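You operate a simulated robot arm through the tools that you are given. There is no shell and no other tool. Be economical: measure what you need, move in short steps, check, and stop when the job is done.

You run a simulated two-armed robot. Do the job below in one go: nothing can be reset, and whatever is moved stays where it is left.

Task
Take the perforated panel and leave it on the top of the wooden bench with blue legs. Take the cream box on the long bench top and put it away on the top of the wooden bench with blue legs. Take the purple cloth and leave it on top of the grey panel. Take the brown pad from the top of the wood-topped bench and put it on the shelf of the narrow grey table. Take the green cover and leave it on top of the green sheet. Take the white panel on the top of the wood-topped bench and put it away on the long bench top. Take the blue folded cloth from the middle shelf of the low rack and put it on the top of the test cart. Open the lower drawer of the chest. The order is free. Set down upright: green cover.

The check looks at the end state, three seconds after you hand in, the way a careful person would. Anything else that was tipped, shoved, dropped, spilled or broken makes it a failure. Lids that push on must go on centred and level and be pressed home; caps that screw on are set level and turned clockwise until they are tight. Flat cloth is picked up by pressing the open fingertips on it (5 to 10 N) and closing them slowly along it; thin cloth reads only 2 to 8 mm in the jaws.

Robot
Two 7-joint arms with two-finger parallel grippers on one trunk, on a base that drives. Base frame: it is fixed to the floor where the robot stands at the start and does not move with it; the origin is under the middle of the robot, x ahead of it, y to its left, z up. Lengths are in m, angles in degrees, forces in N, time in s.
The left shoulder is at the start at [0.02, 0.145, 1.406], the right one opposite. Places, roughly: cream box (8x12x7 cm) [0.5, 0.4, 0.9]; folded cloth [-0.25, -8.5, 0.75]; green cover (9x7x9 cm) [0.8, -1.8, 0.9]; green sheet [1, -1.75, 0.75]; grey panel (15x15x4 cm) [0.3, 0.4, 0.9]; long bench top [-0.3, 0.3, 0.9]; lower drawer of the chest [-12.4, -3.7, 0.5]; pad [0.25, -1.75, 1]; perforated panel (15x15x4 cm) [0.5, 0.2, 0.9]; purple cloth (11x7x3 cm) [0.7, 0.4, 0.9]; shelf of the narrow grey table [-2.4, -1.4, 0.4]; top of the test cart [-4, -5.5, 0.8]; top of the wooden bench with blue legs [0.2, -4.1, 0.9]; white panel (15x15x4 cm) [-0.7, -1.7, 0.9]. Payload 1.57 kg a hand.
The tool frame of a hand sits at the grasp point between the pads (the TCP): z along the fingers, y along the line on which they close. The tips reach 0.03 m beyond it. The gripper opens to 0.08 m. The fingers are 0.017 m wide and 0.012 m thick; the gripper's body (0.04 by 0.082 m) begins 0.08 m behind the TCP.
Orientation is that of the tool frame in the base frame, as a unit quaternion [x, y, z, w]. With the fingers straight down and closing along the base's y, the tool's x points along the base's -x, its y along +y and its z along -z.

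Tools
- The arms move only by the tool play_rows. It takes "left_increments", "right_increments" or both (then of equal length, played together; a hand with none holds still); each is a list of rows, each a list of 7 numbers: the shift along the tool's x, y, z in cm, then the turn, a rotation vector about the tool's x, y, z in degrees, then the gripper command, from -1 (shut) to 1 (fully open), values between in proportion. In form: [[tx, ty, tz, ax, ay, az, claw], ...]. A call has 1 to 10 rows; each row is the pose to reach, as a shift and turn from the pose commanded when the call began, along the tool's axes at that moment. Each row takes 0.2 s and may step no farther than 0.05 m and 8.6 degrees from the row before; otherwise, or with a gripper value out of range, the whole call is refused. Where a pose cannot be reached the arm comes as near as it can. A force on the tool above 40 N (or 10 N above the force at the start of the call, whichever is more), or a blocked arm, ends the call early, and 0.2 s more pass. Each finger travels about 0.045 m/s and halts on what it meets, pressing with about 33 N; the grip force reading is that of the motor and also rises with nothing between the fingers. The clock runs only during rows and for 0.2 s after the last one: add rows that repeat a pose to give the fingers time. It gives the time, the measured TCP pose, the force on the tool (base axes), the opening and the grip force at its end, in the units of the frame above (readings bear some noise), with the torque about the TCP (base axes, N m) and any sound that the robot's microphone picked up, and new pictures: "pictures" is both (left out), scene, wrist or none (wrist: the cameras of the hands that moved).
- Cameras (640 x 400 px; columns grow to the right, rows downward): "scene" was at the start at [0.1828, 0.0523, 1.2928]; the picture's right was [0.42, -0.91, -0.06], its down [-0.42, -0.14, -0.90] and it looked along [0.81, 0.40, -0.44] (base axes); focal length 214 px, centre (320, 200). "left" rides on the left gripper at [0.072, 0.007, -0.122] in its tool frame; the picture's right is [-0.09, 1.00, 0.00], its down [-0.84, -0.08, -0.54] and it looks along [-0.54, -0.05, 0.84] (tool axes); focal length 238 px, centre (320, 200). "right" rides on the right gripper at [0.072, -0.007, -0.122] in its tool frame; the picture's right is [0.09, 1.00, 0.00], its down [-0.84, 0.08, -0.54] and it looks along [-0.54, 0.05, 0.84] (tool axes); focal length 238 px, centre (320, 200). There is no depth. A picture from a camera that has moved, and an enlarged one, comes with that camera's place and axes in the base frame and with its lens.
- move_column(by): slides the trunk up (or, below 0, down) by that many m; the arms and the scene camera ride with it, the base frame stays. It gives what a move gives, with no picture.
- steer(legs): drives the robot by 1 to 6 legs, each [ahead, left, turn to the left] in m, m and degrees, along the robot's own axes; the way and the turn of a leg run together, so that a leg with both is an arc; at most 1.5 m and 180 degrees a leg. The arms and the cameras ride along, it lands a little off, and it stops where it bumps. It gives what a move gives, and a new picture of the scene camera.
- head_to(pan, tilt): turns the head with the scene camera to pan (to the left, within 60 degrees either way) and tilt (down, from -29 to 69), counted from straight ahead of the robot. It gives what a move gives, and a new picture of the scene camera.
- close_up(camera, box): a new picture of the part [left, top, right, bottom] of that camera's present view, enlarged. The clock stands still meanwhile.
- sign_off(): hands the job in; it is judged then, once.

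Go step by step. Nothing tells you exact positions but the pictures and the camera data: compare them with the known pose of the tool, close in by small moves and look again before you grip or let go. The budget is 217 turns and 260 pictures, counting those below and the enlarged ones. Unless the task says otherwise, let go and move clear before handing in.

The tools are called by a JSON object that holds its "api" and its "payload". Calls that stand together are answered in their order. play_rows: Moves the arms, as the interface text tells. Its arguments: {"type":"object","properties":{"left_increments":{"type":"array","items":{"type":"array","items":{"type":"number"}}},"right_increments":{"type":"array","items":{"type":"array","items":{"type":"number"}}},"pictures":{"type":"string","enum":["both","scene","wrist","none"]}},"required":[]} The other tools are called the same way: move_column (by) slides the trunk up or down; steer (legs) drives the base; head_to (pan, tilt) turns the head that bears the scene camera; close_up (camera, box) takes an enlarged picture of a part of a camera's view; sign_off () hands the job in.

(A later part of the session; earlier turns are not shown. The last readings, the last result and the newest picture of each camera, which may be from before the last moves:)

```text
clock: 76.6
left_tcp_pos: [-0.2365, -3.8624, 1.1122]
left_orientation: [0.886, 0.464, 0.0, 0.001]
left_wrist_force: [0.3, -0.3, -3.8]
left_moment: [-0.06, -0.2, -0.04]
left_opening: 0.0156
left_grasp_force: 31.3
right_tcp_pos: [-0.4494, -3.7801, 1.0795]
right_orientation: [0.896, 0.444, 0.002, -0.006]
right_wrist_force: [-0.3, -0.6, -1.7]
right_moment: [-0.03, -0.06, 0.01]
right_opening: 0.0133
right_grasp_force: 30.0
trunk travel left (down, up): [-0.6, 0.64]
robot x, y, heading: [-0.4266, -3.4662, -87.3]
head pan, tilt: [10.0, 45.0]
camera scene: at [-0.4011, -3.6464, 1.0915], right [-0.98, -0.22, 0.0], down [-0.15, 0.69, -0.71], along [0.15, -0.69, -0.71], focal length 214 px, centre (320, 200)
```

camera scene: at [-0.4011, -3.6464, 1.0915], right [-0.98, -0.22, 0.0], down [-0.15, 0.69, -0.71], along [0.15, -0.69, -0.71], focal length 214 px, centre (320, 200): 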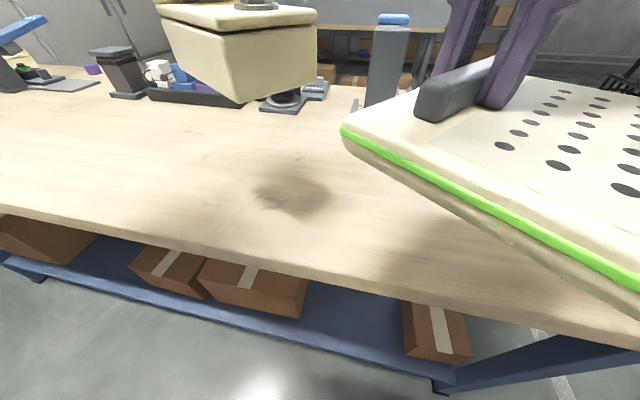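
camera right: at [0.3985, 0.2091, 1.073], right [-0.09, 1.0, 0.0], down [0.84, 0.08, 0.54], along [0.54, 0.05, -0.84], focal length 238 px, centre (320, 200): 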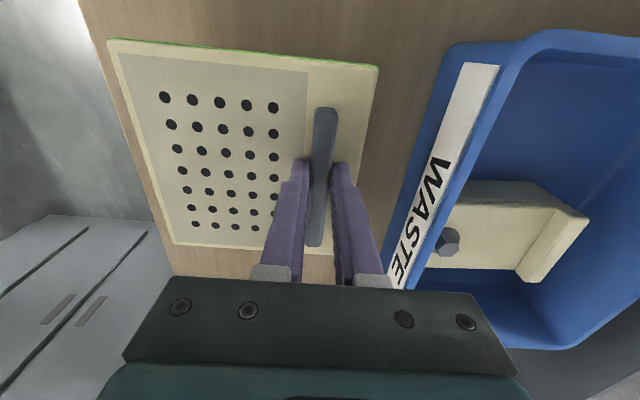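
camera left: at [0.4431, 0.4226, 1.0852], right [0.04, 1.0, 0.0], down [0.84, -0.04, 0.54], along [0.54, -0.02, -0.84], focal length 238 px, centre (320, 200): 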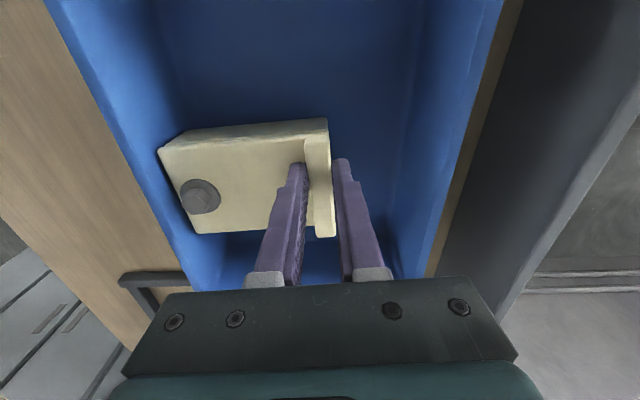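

The front strip of the bench is clear (edge at y ≈ -3.76). I move 8 cm closer, square both objects up and lower them partway.

{"api": "steer", "payload": {"legs": [[0.08, 0, 0]]}}

{"api": "play_rows", "payload": {"left_increments": [[0.2, -0.6, 0, 0, 0, -8, -1], [0.4, -1.2, 0, 0, 0, -16, -1], [0.6, -1.8, 2, 0, 0, -24, -1], [0.8, -2.4, 4, 0, 0, -32, -1], [0.8, -2.7, 6, 0, 0, -37, -1], [0.8, -2.7, 8, 0, 0, -37, -1], [0.8, -2.7, 8, 0, 0, -37, -1]], "right_increments": [[-2.3, -1.1, 0, 0, 0, -8, -1], [-4.6, -2.2, 0, 0, 0, -16, -1], [-6.9, -3.3, 2, 0, 0, -24, -1], [-9.2, -4.3, 4, 0, 0, -32, -1], [-11.7, -5.4, 6, 0, 0, -40, -1], [-11.7, -5.4, 8, 0, 0, -40, -1], [-11.7, -5.4, 9, 0, 0, -40, -1]], "pictures": "scene"}}

```text
clock: 77.7
left_tcp_pos: [-0.2306, -3.9422, 1.1137]
left_orientation: [0.885, 0.465, -0.001, 0.0]
left_wrist_force: [-0.5, -0.5, -3.7]
left_moment: [-0.04, -0.14, 0.01]
left_opening: 0.0157
left_grasp_force: 31.6
right_tcp_pos: [-0.4458, -3.8598, 1.0808]
right_orientation: [0.896, 0.443, 0.002, -0.006]
right_wrist_force: [0.2, 0.1, -2.3]
right_moment: [-0.04, -0.06, 0.02]
right_opening: 0.0133
right_grasp_force: 29.7
trunk travel left (down, up): [-0.6, 0.64]
robot x, y, heading: [-0.4223, -3.5467, -87.3]
head pan, tilt: [10.0, 45.0]
camera scene: at [-0.3973, -3.7261, 1.0915], right [-0.98, -0.22, 0.0], down [-0.15, 0.69, -0.71], along [0.15, -0.69, -0.71], focal length 214 px, centre (320, 200)
```

scene: 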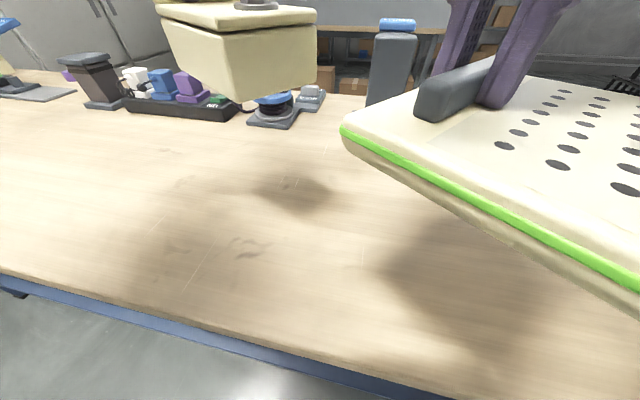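

```text
clock: 79.3
left_tcp_pos: [-0.2493, -3.9209, 1.0323]
left_orientation: [0.692, 0.722, -0.001, 0.0]
left_wrist_force: [0.5, 0.4, -4.1]
left_moment: [0.05, -0.18, -0.02]
left_opening: 0.0158
left_grasp_force: 31.4
right_tcp_pos: [-0.5603, -3.9189, 0.9888]
right_orientation: [0.69, 0.724, 0.005, -0.005]
right_wrist_force: [-0.8, -0.1, -2.1]
right_moment: [0.01, -0.08, 0.01]
right_opening: 0.0133
right_grasp_force: 29.5
trunk travel left (down, up): [-0.6, 0.64]
robot x, y, heading: [-0.4213, -3.5471, -87.5]
head pan, tilt: [10.0, 45.0]
camera scene: at [-0.3973, -3.7259, 1.0915], right [-0.98, -0.22, 0.0], down [-0.15, 0.69, -0.71], along [0.15, -0.69, -0.71], focal length 214 px, centre (320, 200)
```

scene: 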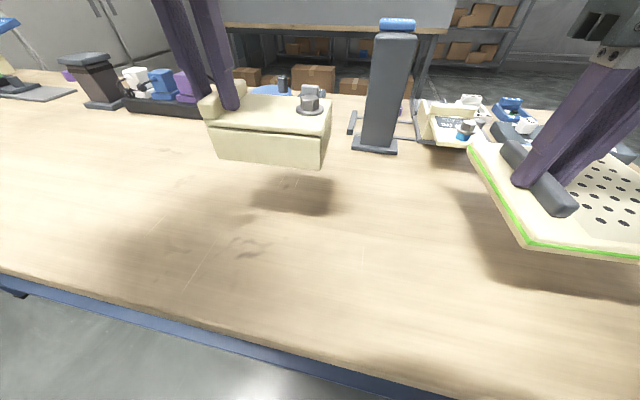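

Both objects hang over clear wood. I lower both most of the way.

{"api": "play_rows", "payload": {"left_increments": [[0, 0, 2, 0, 0, 0, -1], [0, 0, 4, 0, 0, 0, -1], [0, 0, 5, 0, 0, 0, -1], [0, 0, 6, 0, 0, 0, -1], [0, 0, 7, 0, 0, 0, -1]], "right_increments": [[0, 0, 2, 0, 0, 0, -1], [0, 0, 3, 0, 0, 0, -1], [0, 0, 4, 0, 0, 0, -1], [0, 0, 5, 0, 0, 0, -1], [0, 0, 6, 0, 0, 0, -1]], "pictures": "scene"}}

```text
clock: 80.5
left_tcp_pos: [-0.2497, -3.9213, 0.9621]
left_orientation: [0.692, 0.722, -0.001, 0.001]
left_wrist_force: [0.8, -1.0, -3.5]
left_moment: [0.06, -0.16, -0.03]
left_opening: 0.0154
left_grasp_force: 31.6
right_tcp_pos: [-0.5606, -3.9174, 0.9296]
right_orientation: [0.69, 0.724, 0.005, -0.004]
right_wrist_force: [-0.1, -0.5, -1.1]
right_moment: [0.0, -0.07, 0.0]
right_opening: 0.0133
right_grasp_force: 29.1
trunk travel left (down, up): [-0.6, 0.64]
robot x, y, heading: [-0.4201, -3.5419, -87.4]
head pan, tilt: [10.0, 45.0]
camera scene: at [-0.3973, -3.7259, 1.0915], right [-0.98, -0.22, 0.0], down [-0.15, 0.69, -0.71], along [0.15, -0.69, -0.71], focal length 214 px, centre (320, 200)
```

scene: 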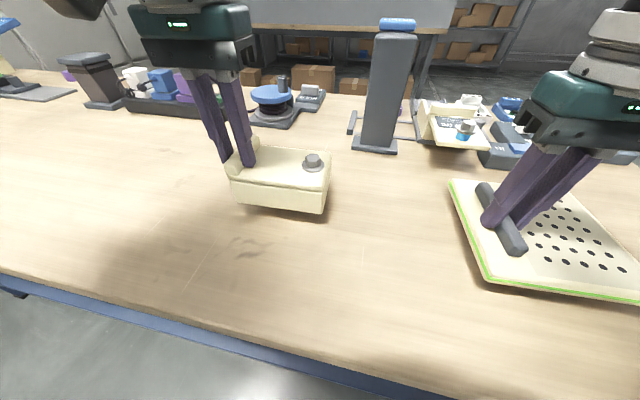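

Now fine lowering of the box until it touches.

{"api": "play_rows", "payload": {"left_increments": [[0, 0, 0.4, 0, 0, 0, -1], [0, 0, 0.8, 0, 0, 0, -1], [0, 0, 1.1, 0, 0, 0, -1], [0, 0, 1.4, 0, 0, 0, -1], [0, 0, 1.7, 0, 0, 0, -1], [0, 0, 2, 0, 0, 0, -1], [0, 0, 2.3, 0, 0, 0, -1], [0, 0, 2.6, 0, 0, 0, -1]], "pictures": "none"}}

{"api": "play_rows", "payload": {"right_increments": [[0, 0, 0.4, 0, 0, 0, -1], [0, 0, 0.8, 0, 0, 0, -1], [0, 0, 1.1, 0, 0, 0, -1], [0, 0, 1.4, 0, 0, 0, -1], [0, 0, 1.7, 0, 0, 0, -1], [0, 0, 2, 0, 0, 0, -1], [0, 0, 2.3, 0, 0, 0, -1], [0, 0, 2.6, 0, 0, 0, -1]], "pictures": "scene"}}

```text
clock: 82.3
left_tcp_pos: [-0.25, -3.9207, 0.938]
left_orientation: [0.692, 0.722, -0.001, 0.0]
left_wrist_force: [1.0, 5.2, 11.9]
left_moment: [-0.35, -0.05, 0.04]
left_opening: 0.0157
left_grasp_force: 31.5
right_tcp_pos: [-0.5612, -3.9184, 0.93]
right_orientation: [0.69, 0.723, 0.005, -0.005]
right_wrist_force: [0.2, 0.3, -1.6]
right_moment: [0.04, -0.05, 0.03]
right_opening: 0.0133
right_grasp_force: 30.2
trunk travel left (down, up): [-0.6, 0.64]
robot x, y, heading: [-0.4185, -3.5465, -87.4]
head pan, tilt: [10.0, 45.0]
```

```text
clock: 83.8
left_tcp_pos: [-0.25, -3.9219, 0.938]
left_orientation: [0.692, 0.722, 0.0, 0.001]
left_wrist_force: [2.1, 4.6, 13.7]
left_moment: [0.45, -0.04, -0.06]
left_opening: 0.0155
left_grasp_force: 31.3
right_tcp_pos: [-0.5589, -3.9205, 0.9116]
right_orientation: [0.69, 0.724, 0.004, -0.003]
right_wrist_force: [-2.5, 4.9, 18.2]
right_moment: [0.26, 0.19, -0.03]
right_opening: 0.0135
right_grasp_force: 29.7
trunk travel left (down, up): [-0.6, 0.64]
robot x, y, heading: [-0.4211, -3.5456, -87.2]
head pan, tilt: [10.0, 45.0]
stopped in row 7 (right hand): the force on the tool passed its limit at 47 N (the readings are from after the stop); the commanded pose is now the measured one
camera scene: at [-0.3975, -3.7263, 1.0915], right [-0.98, -0.22, 0.0], down [-0.15, 0.69, -0.71], along [0.15, -0.69, -0.71], focal length 214 px, centre (320, 200)
```

scene: 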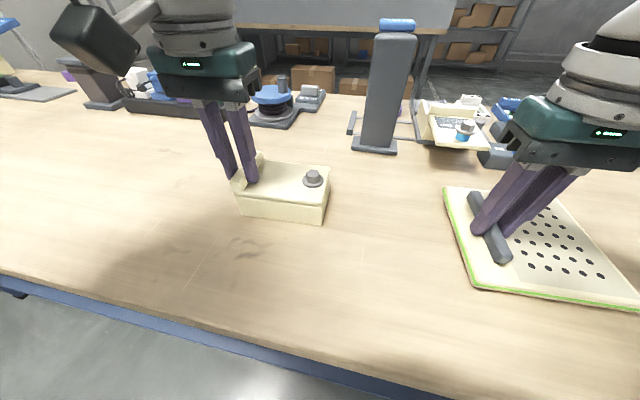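

Both are down. I ease off, open, and lift the hands clear.

{"api": "play_rows", "payload": {"left_increments": [[0, 0, -0.15, 0, 0, 0, -1], [0, 0, -0.15, 0, 0, 0, 0], [0, 0, -0.15, 0, 0, 0, 0.2], [0, 0, -0.15, 0, 0, 0, 0.2], [0, 0, -2, 0, 0, 0, 0.2], [0, 0, -5, 0, 0, 0, 0.2], [0, 0, -10, 0, 0, 0, 0.2], [0, 0, -14, 0, 0, 0, 0.2]], "right_increments": [[0, 0, -0.1, 0, 0, 0, -1], [0, 0, -0.1, 0, 0, 0, 0], [0, 0, -0.1, 0, 0, 0, 0.2], [0, 0, -0.1, 0, 0, 0, 0.2], [0, 0, -2, 0, 0, 0, 0.2], [0, 0, -5, 0, 0, 0, 0.2], [0, 0, -10, 0, 0, 0, 0.2], [0, 0, -14, 0, 0, 0, 0.2]], "pictures": "scene"}}

```text
clock: 85.6
left_tcp_pos: [-0.2507, -3.9226, 1.0768]
left_orientation: [0.693, 0.721, 0.0, 0.002]
left_wrist_force: [1.2, -0.5, 0.4]
left_moment: [-0.01, -0.04, 0.0]
left_opening: 0.0481
left_grasp_force: 0.1
right_tcp_pos: [-0.5619, -3.9201, 1.0506]
right_orientation: [0.69, 0.724, 0.005, -0.004]
right_wrist_force: [-0.3, -0.8, 0.5]
right_moment: [0.04, -0.03, 0.0]
right_opening: 0.0481
right_grasp_force: 0.1
trunk travel left (down, up): [-0.6, 0.64]
robot x, y, heading: [-0.4165, -3.5464, -87.5]
head pan, tilt: [10.0, 45.0]
camera scene: at [-0.3972, -3.7263, 1.0915], right [-0.98, -0.22, 0.0], down [-0.15, 0.69, -0.71], along [0.15, -0.69, -0.71], focal length 214 px, centre (320, 200)
```

scene: 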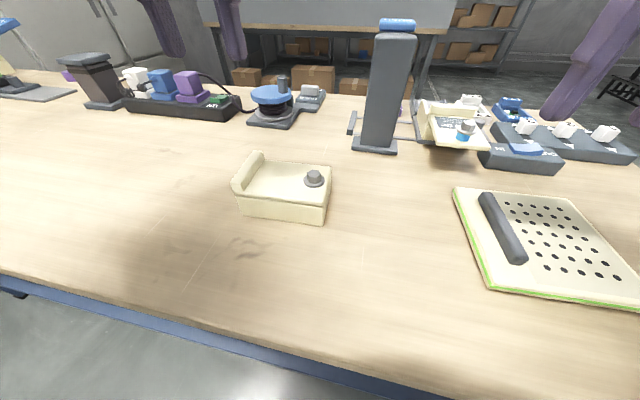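

Panel and box are placed well. Now I back off, turn to face the wood-topped bench from the south, and look.

{"api": "steer", "payload": {"legs": [[-0.4, 0, 0], [0, 0, 90], [0, 0, 87.4], [0.6, 0, 0]]}}

{"api": "head_to", "payload": {"pan": 0, "tilt": 25}}

```text
clock: 98.6
left_tcp_pos: [-0.6015, -2.1792, 1.0759]
left_orientation: [0.709, -0.705, 0.0, 0.0]
left_wrist_force: [-0.4, -0.1, -0.3]
left_moment: [0.0, -0.01, 0.0]
left_opening: 0.0479
left_grasp_force: 0.0
right_tcp_pos: [-0.2904, -2.1938, 1.0504]
right_orientation: [0.712, -0.703, 0.003, 0.006]
right_wrist_force: [0.7, -0.3, 0.6]
right_moment: [0.0, -0.02, 0.02]
right_opening: 0.0481
right_grasp_force: 0.1
trunk travel left (down, up): [-0.6, 0.64]
robot x, y, heading: [-0.4457, -2.5621, 90.5]
head pan, tilt: [10.0, 45.0]
camera scene: at [-0.4618, -2.3819, 1.0916], right [0.98, 0.18, 0.0], down [0.13, -0.7, -0.71], along [-0.13, 0.7, -0.71], focal length 214 px, centre (320, 200)
```

scene: 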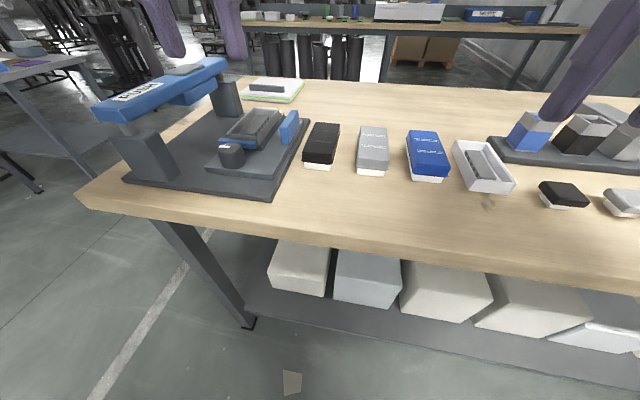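

```text
clock: 99.4
left_tcp_pos: [-0.6021, -2.1794, 1.0757]
left_orientation: [0.71, -0.704, -0.001, -0.001]
left_wrist_force: [0.0, 1.0, -0.5]
left_moment: [-0.01, -0.03, -0.02]
left_opening: 0.0483
left_grasp_force: 0.0
right_tcp_pos: [-0.2912, -2.1939, 1.0498]
right_orientation: [0.711, -0.703, 0.003, 0.005]
right_wrist_force: [0.3, -0.6, 0.7]
right_moment: [-0.04, -0.01, -0.03]
right_opening: 0.0478
right_grasp_force: 0.2
trunk travel left (down, up): [-0.6, 0.64]
robot x, y, heading: [-0.4477, -2.5591, 90.5]
head pan, tilt: [0.0, 25.0]
camera scene: at [-0.4478, -2.3698, 1.1221], right [1.0, 0.01, 0.0], down [0.0, -0.42, -0.91], along [-0.01, 0.91, -0.42], focal length 214 px, centre (320, 200)
```

scene: 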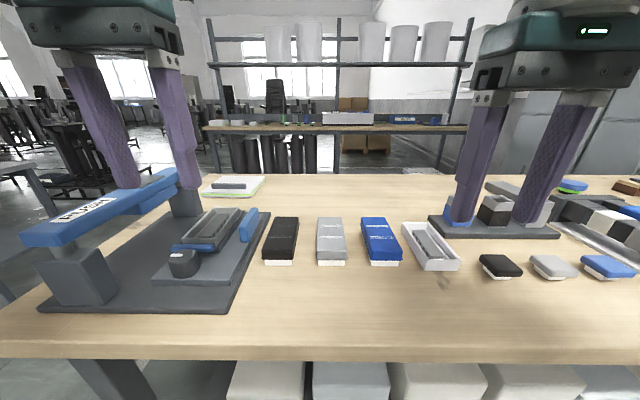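

The white panel is at the north side of this bench, so I approach from the north: around the left end, then turn to face it.

{"api": "steer", "payload": {"legs": [[0, 1.05, 0], [0.85, 0, 0], [0.85, 0, 0], [0, 0, -90], [0, 0, -90], [0, 0.85, 0]]}}

{"api": "head_to", "payload": {"pan": 0, "tilt": 35}}

```text
clock: 124.6
left_tcp_pos: [-0.4547, -1.2536, 1.0767]
left_orientation: [0.713, 0.701, 0.0, 0.001]
left_wrist_force: [-0.3, 0.1, 0.0]
left_moment: [0.01, 0.0, -0.02]
left_opening: 0.0482
left_grasp_force: 0.0
right_tcp_pos: [-0.7658, -1.231, 1.0491]
right_orientation: [0.711, 0.703, 0.004, -0.003]
right_wrist_force: [-0.2, -0.3, -0.4]
right_moment: [0.01, 0.02, -0.02]
right_opening: 0.048
right_grasp_force: 0.1
trunk travel left (down, up): [-0.6, 0.64]
robot x, y, heading: [-0.5996, -0.8643, -91.1]
head pan, tilt: [0.0, 25.0]
camera scene: at [-0.6035, -1.0594, 1.1221], right [-1.0, 0.01, 0.0], down [0.01, 0.42, -0.91], along [-0.01, -0.91, -0.42], focal length 214 px, centre (320, 200)
```

scene: 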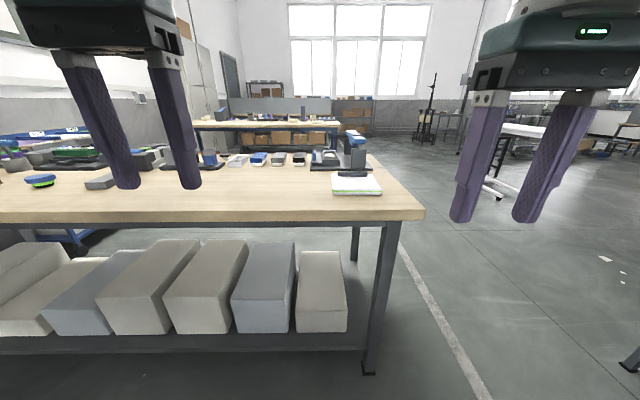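

```text
clock: 125.3
left_tcp_pos: [-0.4551, -1.2524, 1.0759]
left_orientation: [0.713, 0.701, -0.001, 0.0]
left_wrist_force: [0.0, -0.2, -0.5]
left_moment: [0.01, 0.01, -0.04]
left_opening: 0.0478
left_grasp_force: 0.0
right_tcp_pos: [-0.7657, -1.2314, 1.0486]
right_orientation: [0.711, 0.703, 0.005, -0.003]
right_wrist_force: [-1.1, -0.5, -0.4]
right_moment: [-0.01, -0.03, -0.01]
right_opening: 0.048
right_grasp_force: 0.0
trunk travel left (down, up): [-0.6, 0.64]
robot x, y, heading: [-0.6008, -0.8681, -90.6]
head pan, tilt: [0.0, 35.0]
camera scene: at [-0.6035, -1.0553, 1.1064], right [-1.0, 0.01, 0.0], down [0.01, 0.57, -0.82], along [-0.01, -0.82, -0.57], focal length 214 px, centre (320, 200)
```

scene: 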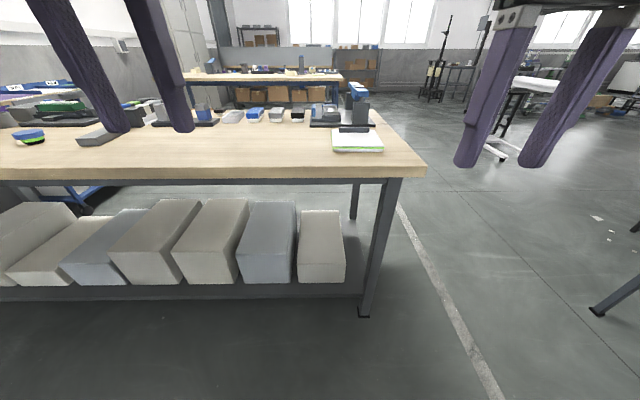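

The white panel is at about (-0.725, -1.71), its bar along the far side. I drive up to the edge and look with the right wrist.

{"api": "steer", "payload": {"legs": [[0.45, 0, 0]]}}

{"api": "play_rows", "payload": {"right_increments": [[-1, 1, 0, 0, 0, 0, 0.2], [-1, 2, 0, 0, 0, 0, 0.2]], "pictures": "wrist"}}

```text
clock: 128.0
left_tcp_pos: [-0.471, -1.7056, 1.0756]
left_orientation: [0.72, 0.694, -0.001, 0.001]
left_wrist_force: [0.1, -0.4, 0.3]
left_moment: [0.02, -0.01, 0.01]
left_opening: 0.0479
left_grasp_force: 0.1
right_tcp_pos: [-0.7818, -1.679, 1.0494]
right_orientation: [0.716, 0.698, 0.005, -0.004]
right_wrist_force: [0.9, 0.9, 0.1]
right_moment: [0.0, 0.02, -0.02]
right_opening: 0.0479
right_grasp_force: 0.0
trunk travel left (down, up): [-0.6, 0.64]
robot x, y, heading: [-0.6103, -1.318, -91.8]
head pan, tilt: [0.0, 35.0]
camera scene: at [-0.6166, -1.5051, 1.1064], right [-1.0, 0.03, 0.0], down [0.02, 0.57, -0.82], along [-0.03, -0.82, -0.57], focal length 214 px, centre (320, 200)
```

scene: 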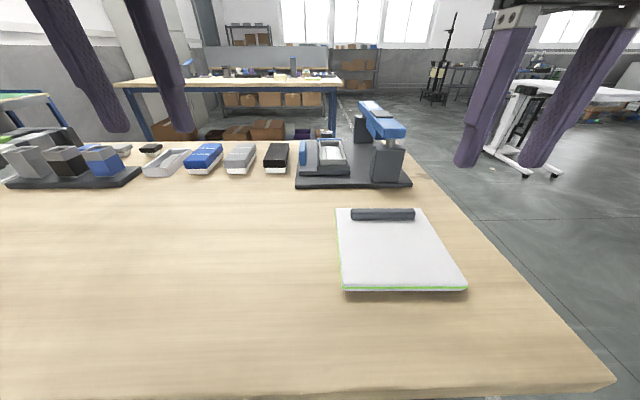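

```text
clock: 128.6
left_tcp_pos: [-0.4718, -1.7049, 1.0761]
left_orientation: [0.719, 0.695, 0.0, 0.0]
left_wrist_force: [0.7, 0.0, 0.5]
left_moment: [0.01, 0.0, -0.03]
left_opening: 0.0481
left_grasp_force: 0.0
right_tcp_pos: [-0.7626, -1.688, 1.0495]
right_orientation: [0.717, 0.697, 0.006, -0.003]
right_wrist_force: [0.4, 1.1, -0.6]
right_moment: [0.01, 0.01, 0.0]
right_opening: 0.048
right_grasp_force: 0.0
trunk travel left (down, up): [-0.6, 0.64]
robot x, y, heading: [-0.6132, -1.3175, -91.6]
head pan, tilt: [0.0, 35.0]
camera right: at [-0.7659, -1.6177, 1.1701], right [1.0, 0.06, 0.0], down [0.05, -0.84, 0.53], along [0.04, -0.53, -0.85], focal length 238 px, centre (320, 200)
```

right: 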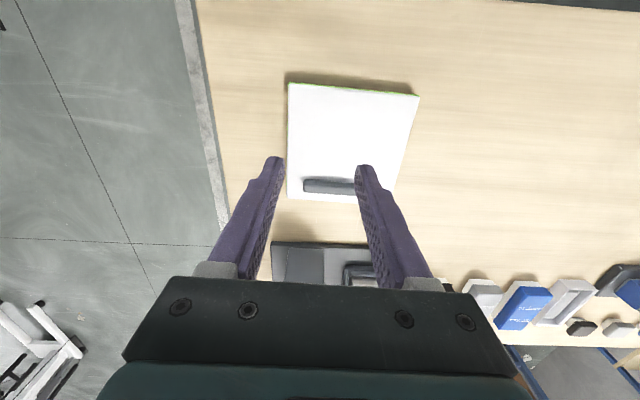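

The bar centre is about (-0.726, -1.767), along x. I move 5 cm closer and rotate the right hand so that it closes along y over the bar.

{"api": "steer", "payload": {"legs": [[0.05, 0, 1.6]]}}

{"api": "play_rows", "payload": {"right_increments": [[-0.3, 0.4, 0, 0, 0, 8.5, 0.2], [-0.6, 0.8, 0, 0, 0, 17, 0.2], [-0.9, 1.2, 0, 0, 0, 25.5, 0.2], [-1.2, 1.6, 0, 0, 0, 34, 0.2], [-1.5, 2, 0, 0, 0, 42.5, 0.2], [-1.8, 2.4, 0, 0, 0, 51, 0.2], [-2.1, 2.8, 0.5, 0, 0, 59.5, 0.2], [-2.4, 3.2, 1, 0, 0, 68, 0.2], [-2.7, 3.6, 2, 0, 0, 76.5, 0.2], [-2.9, 3.8, 3, 0, 0, 85, 0.2]], "pictures": "wrist"}}

```text
clock: 129.5
left_tcp_pos: [-0.461, -1.7507, 1.0758]
left_orientation: [0.711, 0.704, -0.001, 0.0]
left_wrist_force: [0.0, -0.2, -0.7]
left_moment: [0.01, 0.01, 0.01]
left_opening: 0.0481
left_grasp_force: 0.0
right_tcp_pos: [-0.753, -1.7414, 1.0483]
right_orientation: [0.708, 0.706, 0.005, -0.003]
right_wrist_force: [0.0, -0.1, 0.0]
right_moment: [-0.01, 0.0, -0.01]
right_opening: 0.048
right_grasp_force: 0.0
trunk travel left (down, up): [-0.6, 0.64]
robot x, y, heading: [-0.6097, -1.3628, -90.5]
head pan, tilt: [0.0, 35.0]
camera scene: at [-0.6125, -1.5543, 1.1064], right [-1.0, 0.0, 0.0], down [0.0, 0.57, -0.82], along [0.0, -0.82, -0.57], focal length 214 px, centre (320, 200)
```

scene: 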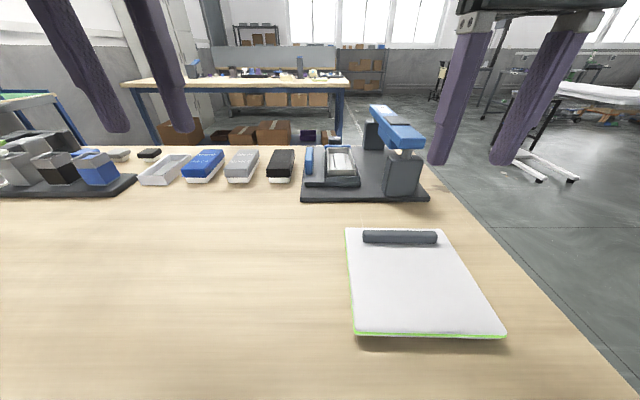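

```text
clock: 131.7
left_tcp_pos: [-0.4616, -1.7496, 1.0758]
left_orientation: [0.71, 0.705, 0.0, 0.001]
left_wrist_force: [0.5, 0.0, -0.8]
left_moment: [-0.01, -0.01, 0.01]
left_opening: 0.048
left_grasp_force: 0.0
right_tcp_pos: [-0.715, -1.7684, 1.0182]
right_orientation: [0.999, 0.042, 0.002, -0.006]
right_wrist_force: [-0.6, -0.4, 0.7]
right_moment: [-0.06, 0.0, 0.03]
right_opening: 0.0479
right_grasp_force: 0.1
trunk travel left (down, up): [-0.6, 0.64]
robot x, y, heading: [-0.614, -1.3677, -90.2]
head pan, tilt: [0.0, 35.0]
camera right: at [-0.644, -1.7575, 1.1391], right [0.17, -0.98, -0.01], down [-0.83, -0.15, 0.54], along [-0.53, -0.09, -0.84], focal length 238 px, centre (320, 200)
```

right: 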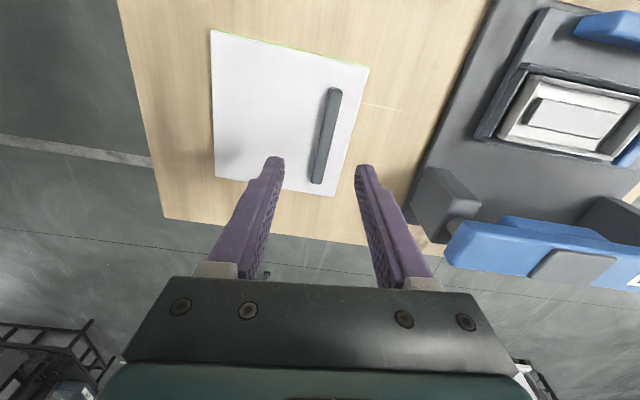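

Bar is at (-0.722, -1.775), exactly along x. I fine-align and descend to the plate.

{"api": "play_rows", "payload": {"right_increments": [[-0.7, 0.6, 2, 0, 0, 4.8, 0.2], [-0.7, 0.6, 5, 0, 0, 4.8, 0.2], [-0.7, 0.6, 8, 0, 0, 4.8, 0.2], [-0.7, 0.6, 9.3, 0, 0, 4.8, 0.2], [-0.7, 0.6, 10, 0, 0, 4.8, 0.2], [-0.7, 0.6, 10.3, 0, 0, 4.8, 0.2], [-0.7, 0.6, 10.5, 0, 0, 4.8, 0.2], [-0.7, 0.6, 10.7, 0, 0, 4.8, 0.2], [-0.7, 0.6, 10.9, 0, 0, 4.8, 0.2]], "pictures": "wrist"}}

```text
clock: 133.7
left_tcp_pos: [-0.4624, -1.7512, 1.0766]
left_orientation: [0.711, 0.704, 0.0, 0.001]
left_wrist_force: [-0.4, -0.4, 0.2]
left_moment: [-0.02, -0.04, 0.01]
left_opening: 0.048
left_grasp_force: 0.1
right_tcp_pos: [-0.7192, -1.7766, 0.9122]
right_orientation: [1.0, 0.001, 0.002, -0.004]
right_wrist_force: [0.8, 7.4, 33.1]
right_moment: [-0.4, 0.04, -0.13]
right_opening: 0.044
right_grasp_force: 0.0
trunk travel left (down, up): [-0.6, 0.64]
robot x, y, heading: [-0.6141, -1.3667, -90.3]
head pan, tilt: [0.0, 35.0]
camera right: at [-0.6479, -1.7711, 1.0331], right [0.09, -1.0, -0.01], down [-0.84, -0.08, 0.54], along [-0.54, -0.04, -0.84], focal length 238 px, centre (320, 200)
```

right: 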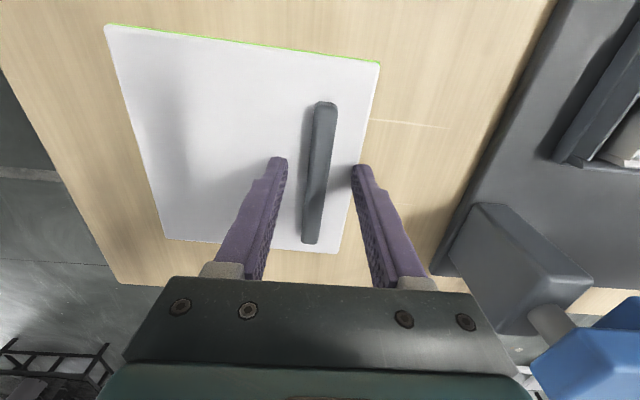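

Contact on the plate with the bar between the fingers. I ease off slightly, close, and lift.

{"api": "play_rows", "payload": {"right_increments": [[0, 0, -0.1, 0, 0, 0, -0.2], [0, 0, -0.1, 0, 0, 0, -0.6], [0, 0, -0.1, 0, 0, 0, -1], [0, 0, -0.1, 0, 0, 0, -1], [0, 0, -0.1, 0, 0, 0, -1], [0, 0, -0.5, 0, 0, 0, -1], [0, 0, -1, 0, 0, 0, -1], [0, 0, -2, 0, 0, 0, -1], [0, 0, -4, 0, 0, 0, -1], [0, 0, -8, 0, 0, 0, -1]], "pictures": "wrist"}}

```text
clock: 135.9
left_tcp_pos: [-0.462, -1.751, 1.0762]
left_orientation: [0.71, 0.704, 0.0, 0.001]
left_wrist_force: [0.0, -0.3, -0.2]
left_moment: [0.01, 0.0, 0.0]
left_opening: 0.0479
left_grasp_force: 0.0
right_tcp_pos: [-0.7213, -1.7724, 0.9866]
right_orientation: [1.0, 0.001, 0.001, -0.006]
right_wrist_force: [0.1, 0.1, -1.2]
right_moment: [-0.11, 0.0, -0.03]
right_opening: 0.0133
right_grasp_force: 30.4
trunk travel left (down, up): [-0.6, 0.64]
robot x, y, heading: [-0.6092, -1.3635, -90.2]
head pan, tilt: [0.0, 35.0]
camera right: at [-0.6492, -1.7683, 1.1076], right [0.09, -1.0, -0.01], down [-0.84, -0.09, 0.54], along [-0.54, -0.04, -0.84], focal length 238 px, centre (320, 200)
```

right: 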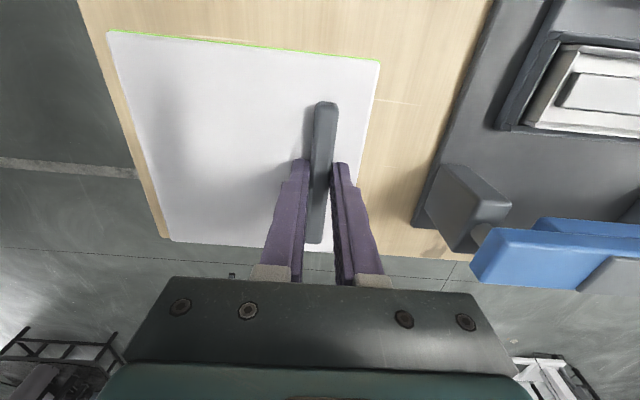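

White panel secured. I raise it and bring it closer, back off, and move along the bench to see the pad and the green cover.

{"api": "play_rows", "payload": {"right_increments": [[0, 0, -4, 0, 0, 0, -1], [0, -3, -8, 0, 0, 0, -1], [0, -7, -10, 0, 0, 0, -1], [0, -11, -10, 0, 0, 0, -1]], "pictures": "none"}}

{"api": "steer", "payload": {"legs": [[-0.4, 0, 0], [0, 0.75, 0]]}}

```text
clock: 136.9
left_tcp_pos: [-0.4623, -1.7505, 1.0762]
left_orientation: [0.71, 0.704, 0.0, 0.0]
left_wrist_force: [0.4, -0.4, 1.2]
left_moment: [0.02, -0.01, 0.02]
left_opening: 0.048
left_grasp_force: 0.1
right_tcp_pos: [-0.7219, -1.6661, 1.0846]
right_orientation: [1.0, 0.0, 0.0, -0.006]
right_wrist_force: [-0.3, 0.5, -2.1]
right_moment: [-0.08, 0.03, -0.01]
right_opening: 0.0135
right_grasp_force: 30.3
trunk travel left (down, up): [-0.6, 0.64]
robot x, y, heading: [-0.612, -1.37, -90.0]
head pan, tilt: [0.0, 35.0]
```

```text
clock: 143.1
left_tcp_pos: [0.2904, -1.35, 1.0752]
left_orientation: [0.71, 0.704, 0.0, 0.0]
left_wrist_force: [0.2, -0.6, 0.1]
left_moment: [0.01, 0.03, -0.01]
left_opening: 0.0481
left_grasp_force: 0.1
right_tcp_pos: [0.0324, -1.265, 1.0848]
right_orientation: [1.0, 0.001, 0.002, -0.006]
right_wrist_force: [0.1, -0.1, -1.1]
right_moment: [-0.08, -0.04, 0.0]
right_opening: 0.0136
right_grasp_force: 29.9
trunk travel left (down, up): [-0.6, 0.64]
robot x, y, heading: [0.1429, -0.9646, -90.1]
head pan, tilt: [0.0, 35.0]
camera scene: at [0.1409, -1.1533, 1.1063], right [-1.0, 0.01, 0.0], down [0.0, 0.57, -0.82], along [0.0, -0.82, -0.57], focal length 214 px, centre (320, 200)
```

scene: 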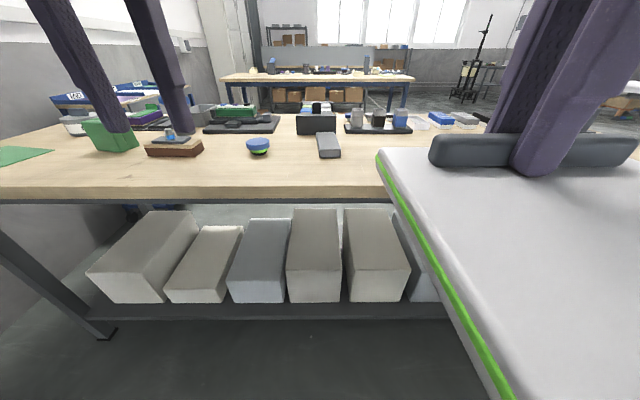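

{"api": "close_up", "payload": {"camera": "scene", "box": [0, 80, 400, 330]}}

```text
1.60 times, centred on (200, 205) of scene
camera zoom: at [0.1409, -1.1533, 1.1063], right [-1.0, 0.01, 0.0], down [0.0, 0.57, -0.82], along [0.0, -0.82, -0.57], focal length 343 px, centre (512, 192)
```

zoom: 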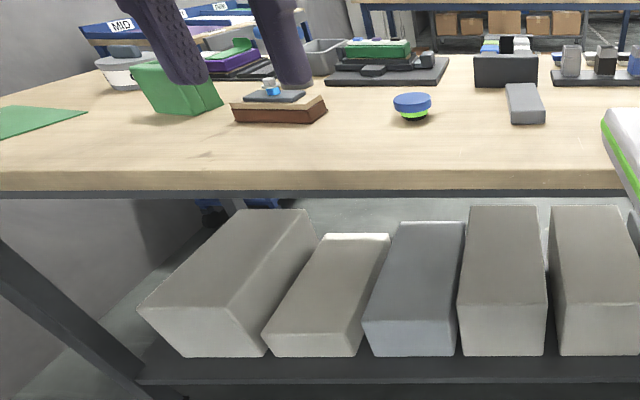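

Green cover at about (0.83, -1.83), green sheet beyond it, and several small items where the pad should be. I go closer for a better look.

{"api": "steer", "payload": {"legs": [[0.3, 0.05, 0]]}}

{"api": "close_up", "payload": {"camera": "left", "box": [0, 0, 640, 400]}}

```text
clock: 145.1
left_tcp_pos: [0.3385, -1.6391, 1.0767]
left_orientation: [0.712, 0.702, 0.0, 0.0]
left_wrist_force: [0.1, -0.1, -0.2]
left_moment: [-0.02, 0.01, -0.01]
left_opening: 0.0478
left_grasp_force: 0.0
right_tcp_pos: [0.0788, -1.5553, 1.0846]
right_orientation: [1.0, -0.002, 0.002, -0.006]
right_wrist_force: [0.5, 1.1, -1.1]
right_moment: [-0.06, -0.02, 0.0]
right_opening: 0.0132
right_grasp_force: 30.0
trunk travel left (down, up): [-0.6, 0.64]
robot x, y, heading: [0.1896, -1.2564, -90.6]
head pan, tilt: [0.0, 35.0]
camera scene: at [0.1879, -1.4429, 1.1064], right [-1.0, 0.01, 0.0], down [0.01, 0.57, -0.82], along [-0.01, -0.82, -0.57], focal length 214 px, centre (320, 200)
```

scene: 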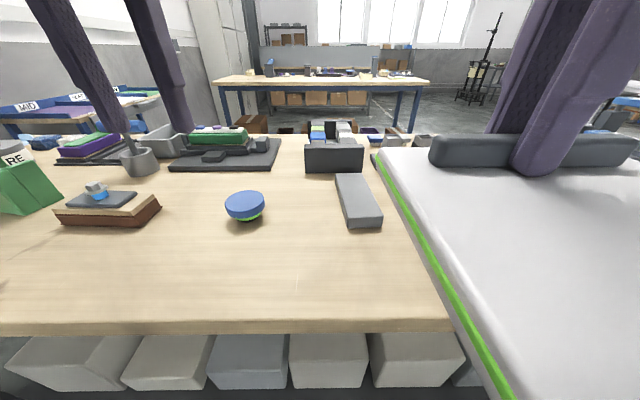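

```text
1.00 times, centred on (320, 200) of left (not enlarged: the box is as wide or as high as the picture)
camera zoom: at [0.3449, -1.5684, 1.1986], right [0.99, -0.11, 0.0], down [-0.09, -0.84, 0.54], along [-0.06, -0.54, -0.84], focal length 238 px, centre (320, 200)
```

zoom: 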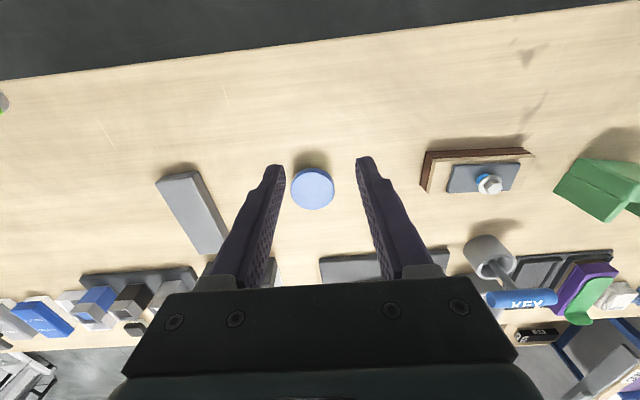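

{"api": "close_up", "payload": {"camera": "left", "box": [400, 120, 640, 270]}}

{"api": "close_up", "payload": {"camera": "scene", "box": [0, 110, 400, 270]}}

```text
2.67 times, centred on (520, 195) of left
camera zoom: at [0.3449, -1.5684, 1.1986], right [0.99, -0.11, 0.0], down [-0.09, -0.84, 0.54], along [-0.06, -0.54, -0.84], focal length 636 px, centre (-213, 213)
```

zoom: 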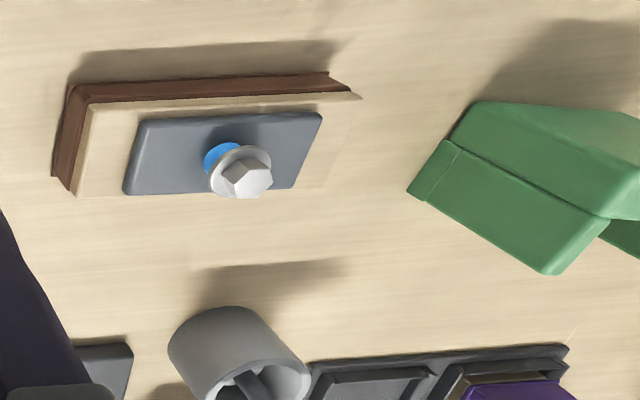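

```text
1.60 times, centred on (200, 190) of scene
camera zoom: at [0.1879, -1.4429, 1.1064], right [-1.0, 0.01, 0.0], down [0.01, 0.57, -0.82], along [-0.01, -0.82, -0.57], focal length 343 px, centre (512, 216)
```

zoom: 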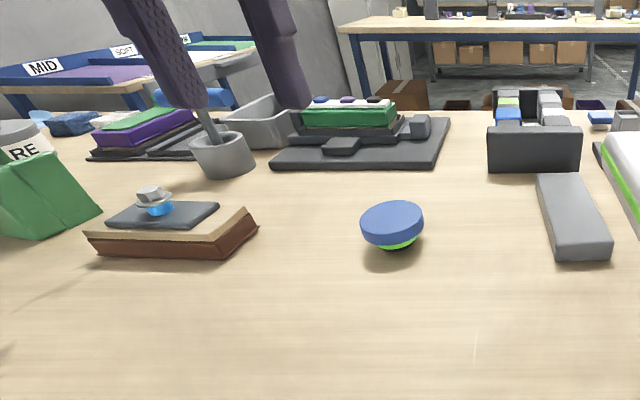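

The brown pad (with a bolt-like knob) is at about (0.58, -1.76). First the green cover: I strafe left so that the left hand can view it.

{"api": "steer", "payload": {"legs": [[0, 0.42, 0.6]]}}

{"api": "close_up", "payload": {"camera": "left", "box": [0, 0, 640, 400]}}

```text
clock: 147.6
left_tcp_pos: [0.7514, -1.6365, 1.0759]
left_orientation: [0.704, 0.71, 0.001, 0.001]
left_wrist_force: [0.2, 0.6, 0.0]
left_moment: [0.01, -0.01, 0.0]
left_opening: 0.0481
left_grasp_force: 0.0
right_tcp_pos: [0.4911, -1.5566, 1.0852]
right_orientation: [1.0, 0.01, 0.002, -0.006]
right_wrist_force: [-0.6, 0.0, -1.9]
right_moment: [-0.06, -0.02, -0.02]
right_opening: 0.0131
right_grasp_force: 30.0
trunk travel left (down, up): [-0.6, 0.64]
robot x, y, heading: [0.5976, -1.253, -89.5]
head pan, tilt: [0.0, 35.0]
camera scene: at [0.5979, -1.4425, 1.1063], right [-1.0, -0.01, 0.0], down [-0.01, 0.57, -0.82], along [0.01, -0.82, -0.57], focal length 214 px, centre (320, 200)
```

scene: 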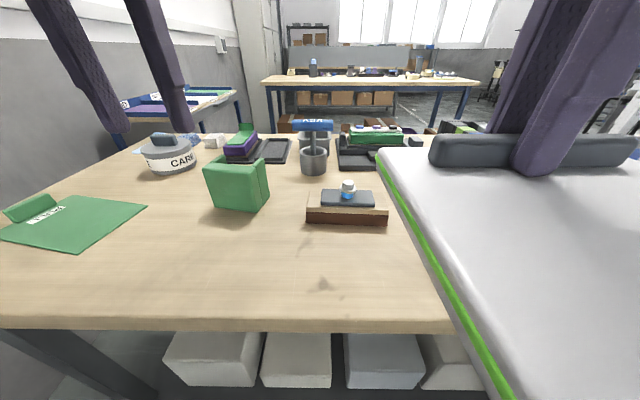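

```text
1.00 times, centred on (320, 200) of left (not enlarged: the box is as wide or as high as the picture)
camera zoom: at [0.7577, -1.5645, 1.1985], right [1.0, -0.08, 0.0], down [-0.07, -0.84, 0.54], along [-0.04, -0.54, -0.84], focal length 238 px, centre (320, 200)
```

zoom: 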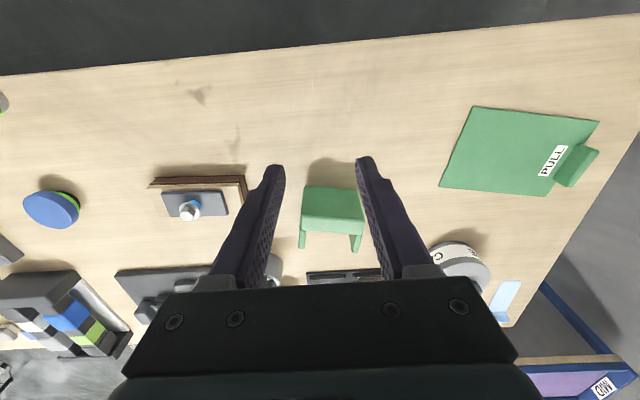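

{"api": "close_up", "payload": {"camera": "left", "box": [260, 80, 620, 300]}}

{"api": "close_up", "payload": {"camera": "scene", "box": [0, 120, 320, 300]}}

```text
1.78 times, centred on (440, 190) of left
camera zoom: at [0.7577, -1.5645, 1.1985], right [1.0, -0.08, 0.0], down [-0.07, -0.84, 0.54], along [-0.04, -0.54, -0.84], focal length 424 px, centre (107, 218)
```

zoom: 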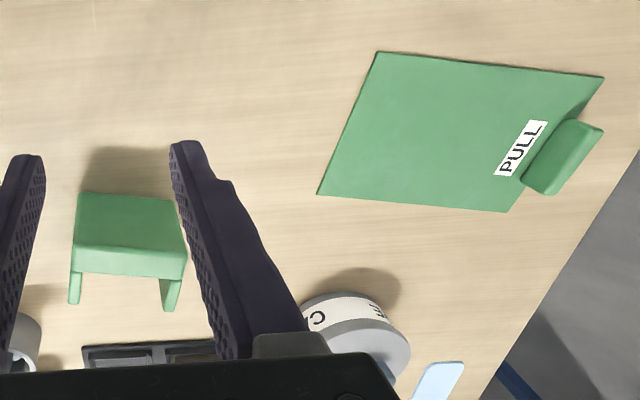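

```text
2.00 times, centred on (160, 210) of scene
camera zoom: at [0.5979, -1.4425, 1.1063], right [-1.0, -0.01, 0.0], down [-0.01, 0.57, -0.82], along [0.01, -0.82, -0.57], focal length 429 px, centre (640, 180)
```

zoom: 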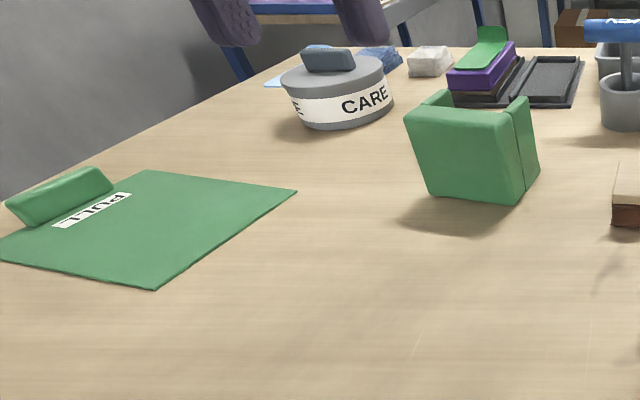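

The cover is a U-shaped piece standing about 9 cm tall: its solid plate faces me at y ≈ -1.766, x ≈ 0.758. I'll grip that plate from above along y and keep its orientation. Moving closer and turning the left hand.

{"api": "steer", "payload": {"legs": [[0.12, 0, -0.5]]}}

{"api": "play_rows", "payload": {"left_increments": [[0, 0, 0, 0, 0, -8.5, 0.5], [0, 0, 0, 0, 0, -17, 0.5], [0, 0.1, 0, 0, 0, -25.5, 0.5], [0, 0.2, 0, 0, 0, -34, 0.5], [0, 0.3, 0, 0, 0, -42.5, 0.5], [0, 0.4, 0, 0, 0, -51, 0.5], [-0.2, 0.5, 0, 0, 0, -59.5, 0.5], [-0.5, 0.6, 0, 0, 0, -68, 0.5], [-0.8, 0.7, 0, 0, 0, -76.5, 0.5], [-1, 0.7, 0, 0, 0, -85, 0.5]], "pictures": "both"}}

```text
clock: 148.9
left_tcp_pos: [0.749, -1.7534, 1.0756]
left_orientation: [0.707, 0.707, 0.001, 0.0]
left_wrist_force: [-0.2, -0.1, -0.4]
left_moment: [0.02, 0.01, 0.0]
left_opening: 0.048
left_grasp_force: 0.1
right_tcp_pos: [0.4896, -1.6716, 1.0854]
right_orientation: [1.0, 0.005, 0.002, -0.006]
right_wrist_force: [-0.5, -0.6, -1.0]
right_moment: [-0.03, 0.0, 0.01]
right_opening: 0.0134
right_grasp_force: 30.1
trunk travel left (down, up): [-0.6, 0.64]
robot x, y, heading: [0.5976, -1.373, -89.8]
head pan, tilt: [0.0, 35.0]
camera scene: at [0.5972, -1.5586, 1.1064], right [-1.0, 0.0, 0.0], down [0.0, 0.57, -0.82], along [0.0, -0.82, -0.57], focal length 214 px, centre (320, 200)
```

scene: 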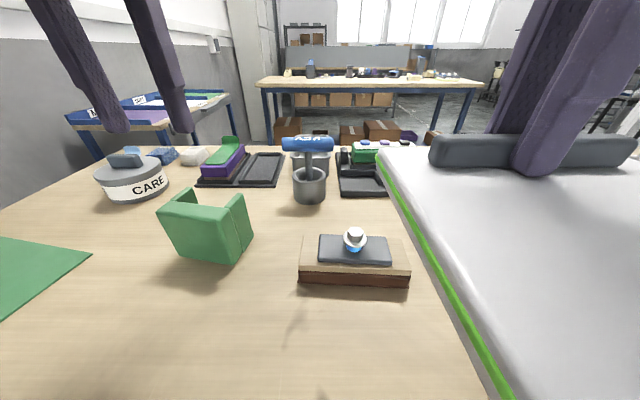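

```text
clock: 151.1
left_tcp_pos: [0.7565, -1.7637, 1.0751]
left_orientation: [0.042, 0.999, 0.0, 0.001]
left_wrist_force: [0.4, 0.7, 0.0]
left_moment: [-0.01, 0.01, 0.03]
left_opening: 0.0601
left_grasp_force: 0.1
right_tcp_pos: [0.4903, -1.6718, 1.0846]
right_orientation: [1.0, 0.005, 0.001, -0.006]
right_wrist_force: [-0.2, 0.0, -1.3]
right_moment: [-0.08, 0.01, -0.01]
right_opening: 0.0135
right_grasp_force: 30.1
trunk travel left (down, up): [-0.6, 0.64]
robot x, y, heading: [0.5965, -1.3683, -90.0]
head pan, tilt: [0.0, 35.0]
camera scene: at [0.5972, -1.5585, 1.1063], right [-1.0, 0.0, 0.0], down [0.0, 0.57, -0.82], along [0.0, -0.82, -0.57], focal length 214 px, centre (320, 200)
camera left: at [0.6851, -1.7511, 1.1979], right [0.18, 0.98, 0.0], down [0.83, -0.15, 0.54], along [0.53, -0.1, -0.84], focal length 238 px, centre (320, 200)
```

scene: 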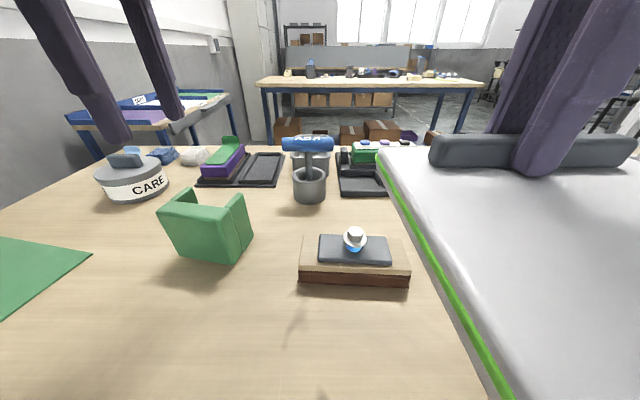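
left: 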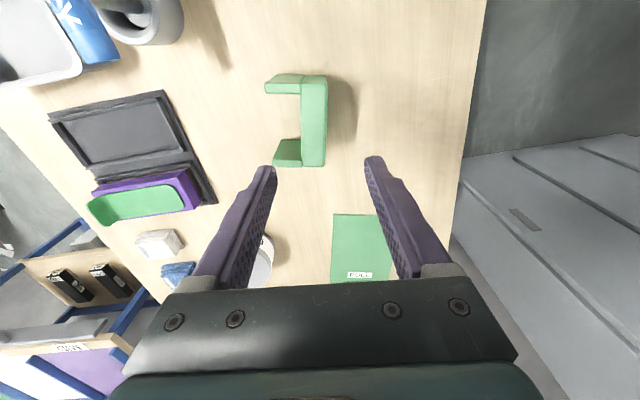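

The C-shaped top is plain now: the plate centre is at (0.750, -1.767), 2.5 cm thick. I align and descend around the plate.

{"api": "play_rows", "payload": {"left_increments": [[0.4, -0.2, 1, 0, 0, -4.8, 0.3], [0.6, -0.3, 4, 0, 0, -4.8, 0.3], [0.6, -0.3, 7, 0, 0, -4.8, 0.3], [0.6, -0.3, 9, 0, 0, -4.8, 0.3], [0.6, -0.3, 9, 0, 0, -4.8, 0.3]], "pictures": "both"}}

```text
clock: 152.3
left_tcp_pos: [0.7524, -1.7653, 0.9846]
left_orientation: [0.002, 1.0, 0.0, 0.0]
left_wrist_force: [-0.2, -0.5, -1.1]
left_moment: [0.01, 0.0, 0.01]
left_opening: 0.0521
left_grasp_force: 0.0
right_tcp_pos: [0.4891, -1.6723, 1.0855]
right_orientation: [1.0, 0.006, 0.002, -0.006]
right_wrist_force: [0.7, -0.3, -1.7]
right_moment: [-0.08, 0.01, 0.0]
right_opening: 0.0132
right_grasp_force: 29.8
trunk travel left (down, up): [-0.6, 0.64]
robot x, y, heading: [0.598, -1.3681, -89.8]
head pan, tilt: [0.0, 35.0]
camera scene: at [0.5972, -1.5585, 1.1063], right [-1.0, 0.0, 0.0], down [0.0, 0.57, -0.82], along [0.0, -0.82, -0.57], focal length 214 px, centre (320, 200)
camera left: at [0.6803, -1.7581, 1.1065], right [0.1, 1.0, 0.0], down [0.84, -0.08, 0.54], along [0.54, -0.05, -0.84], focal length 238 px, centre (320, 200)
```

scene: 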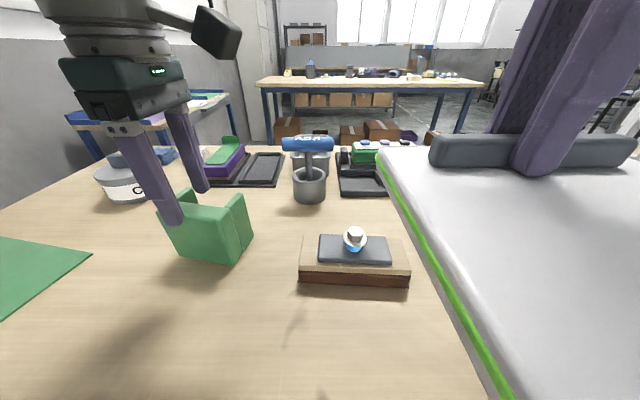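
left: 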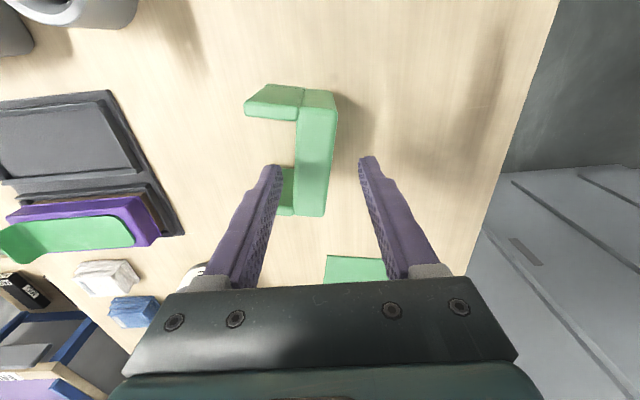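

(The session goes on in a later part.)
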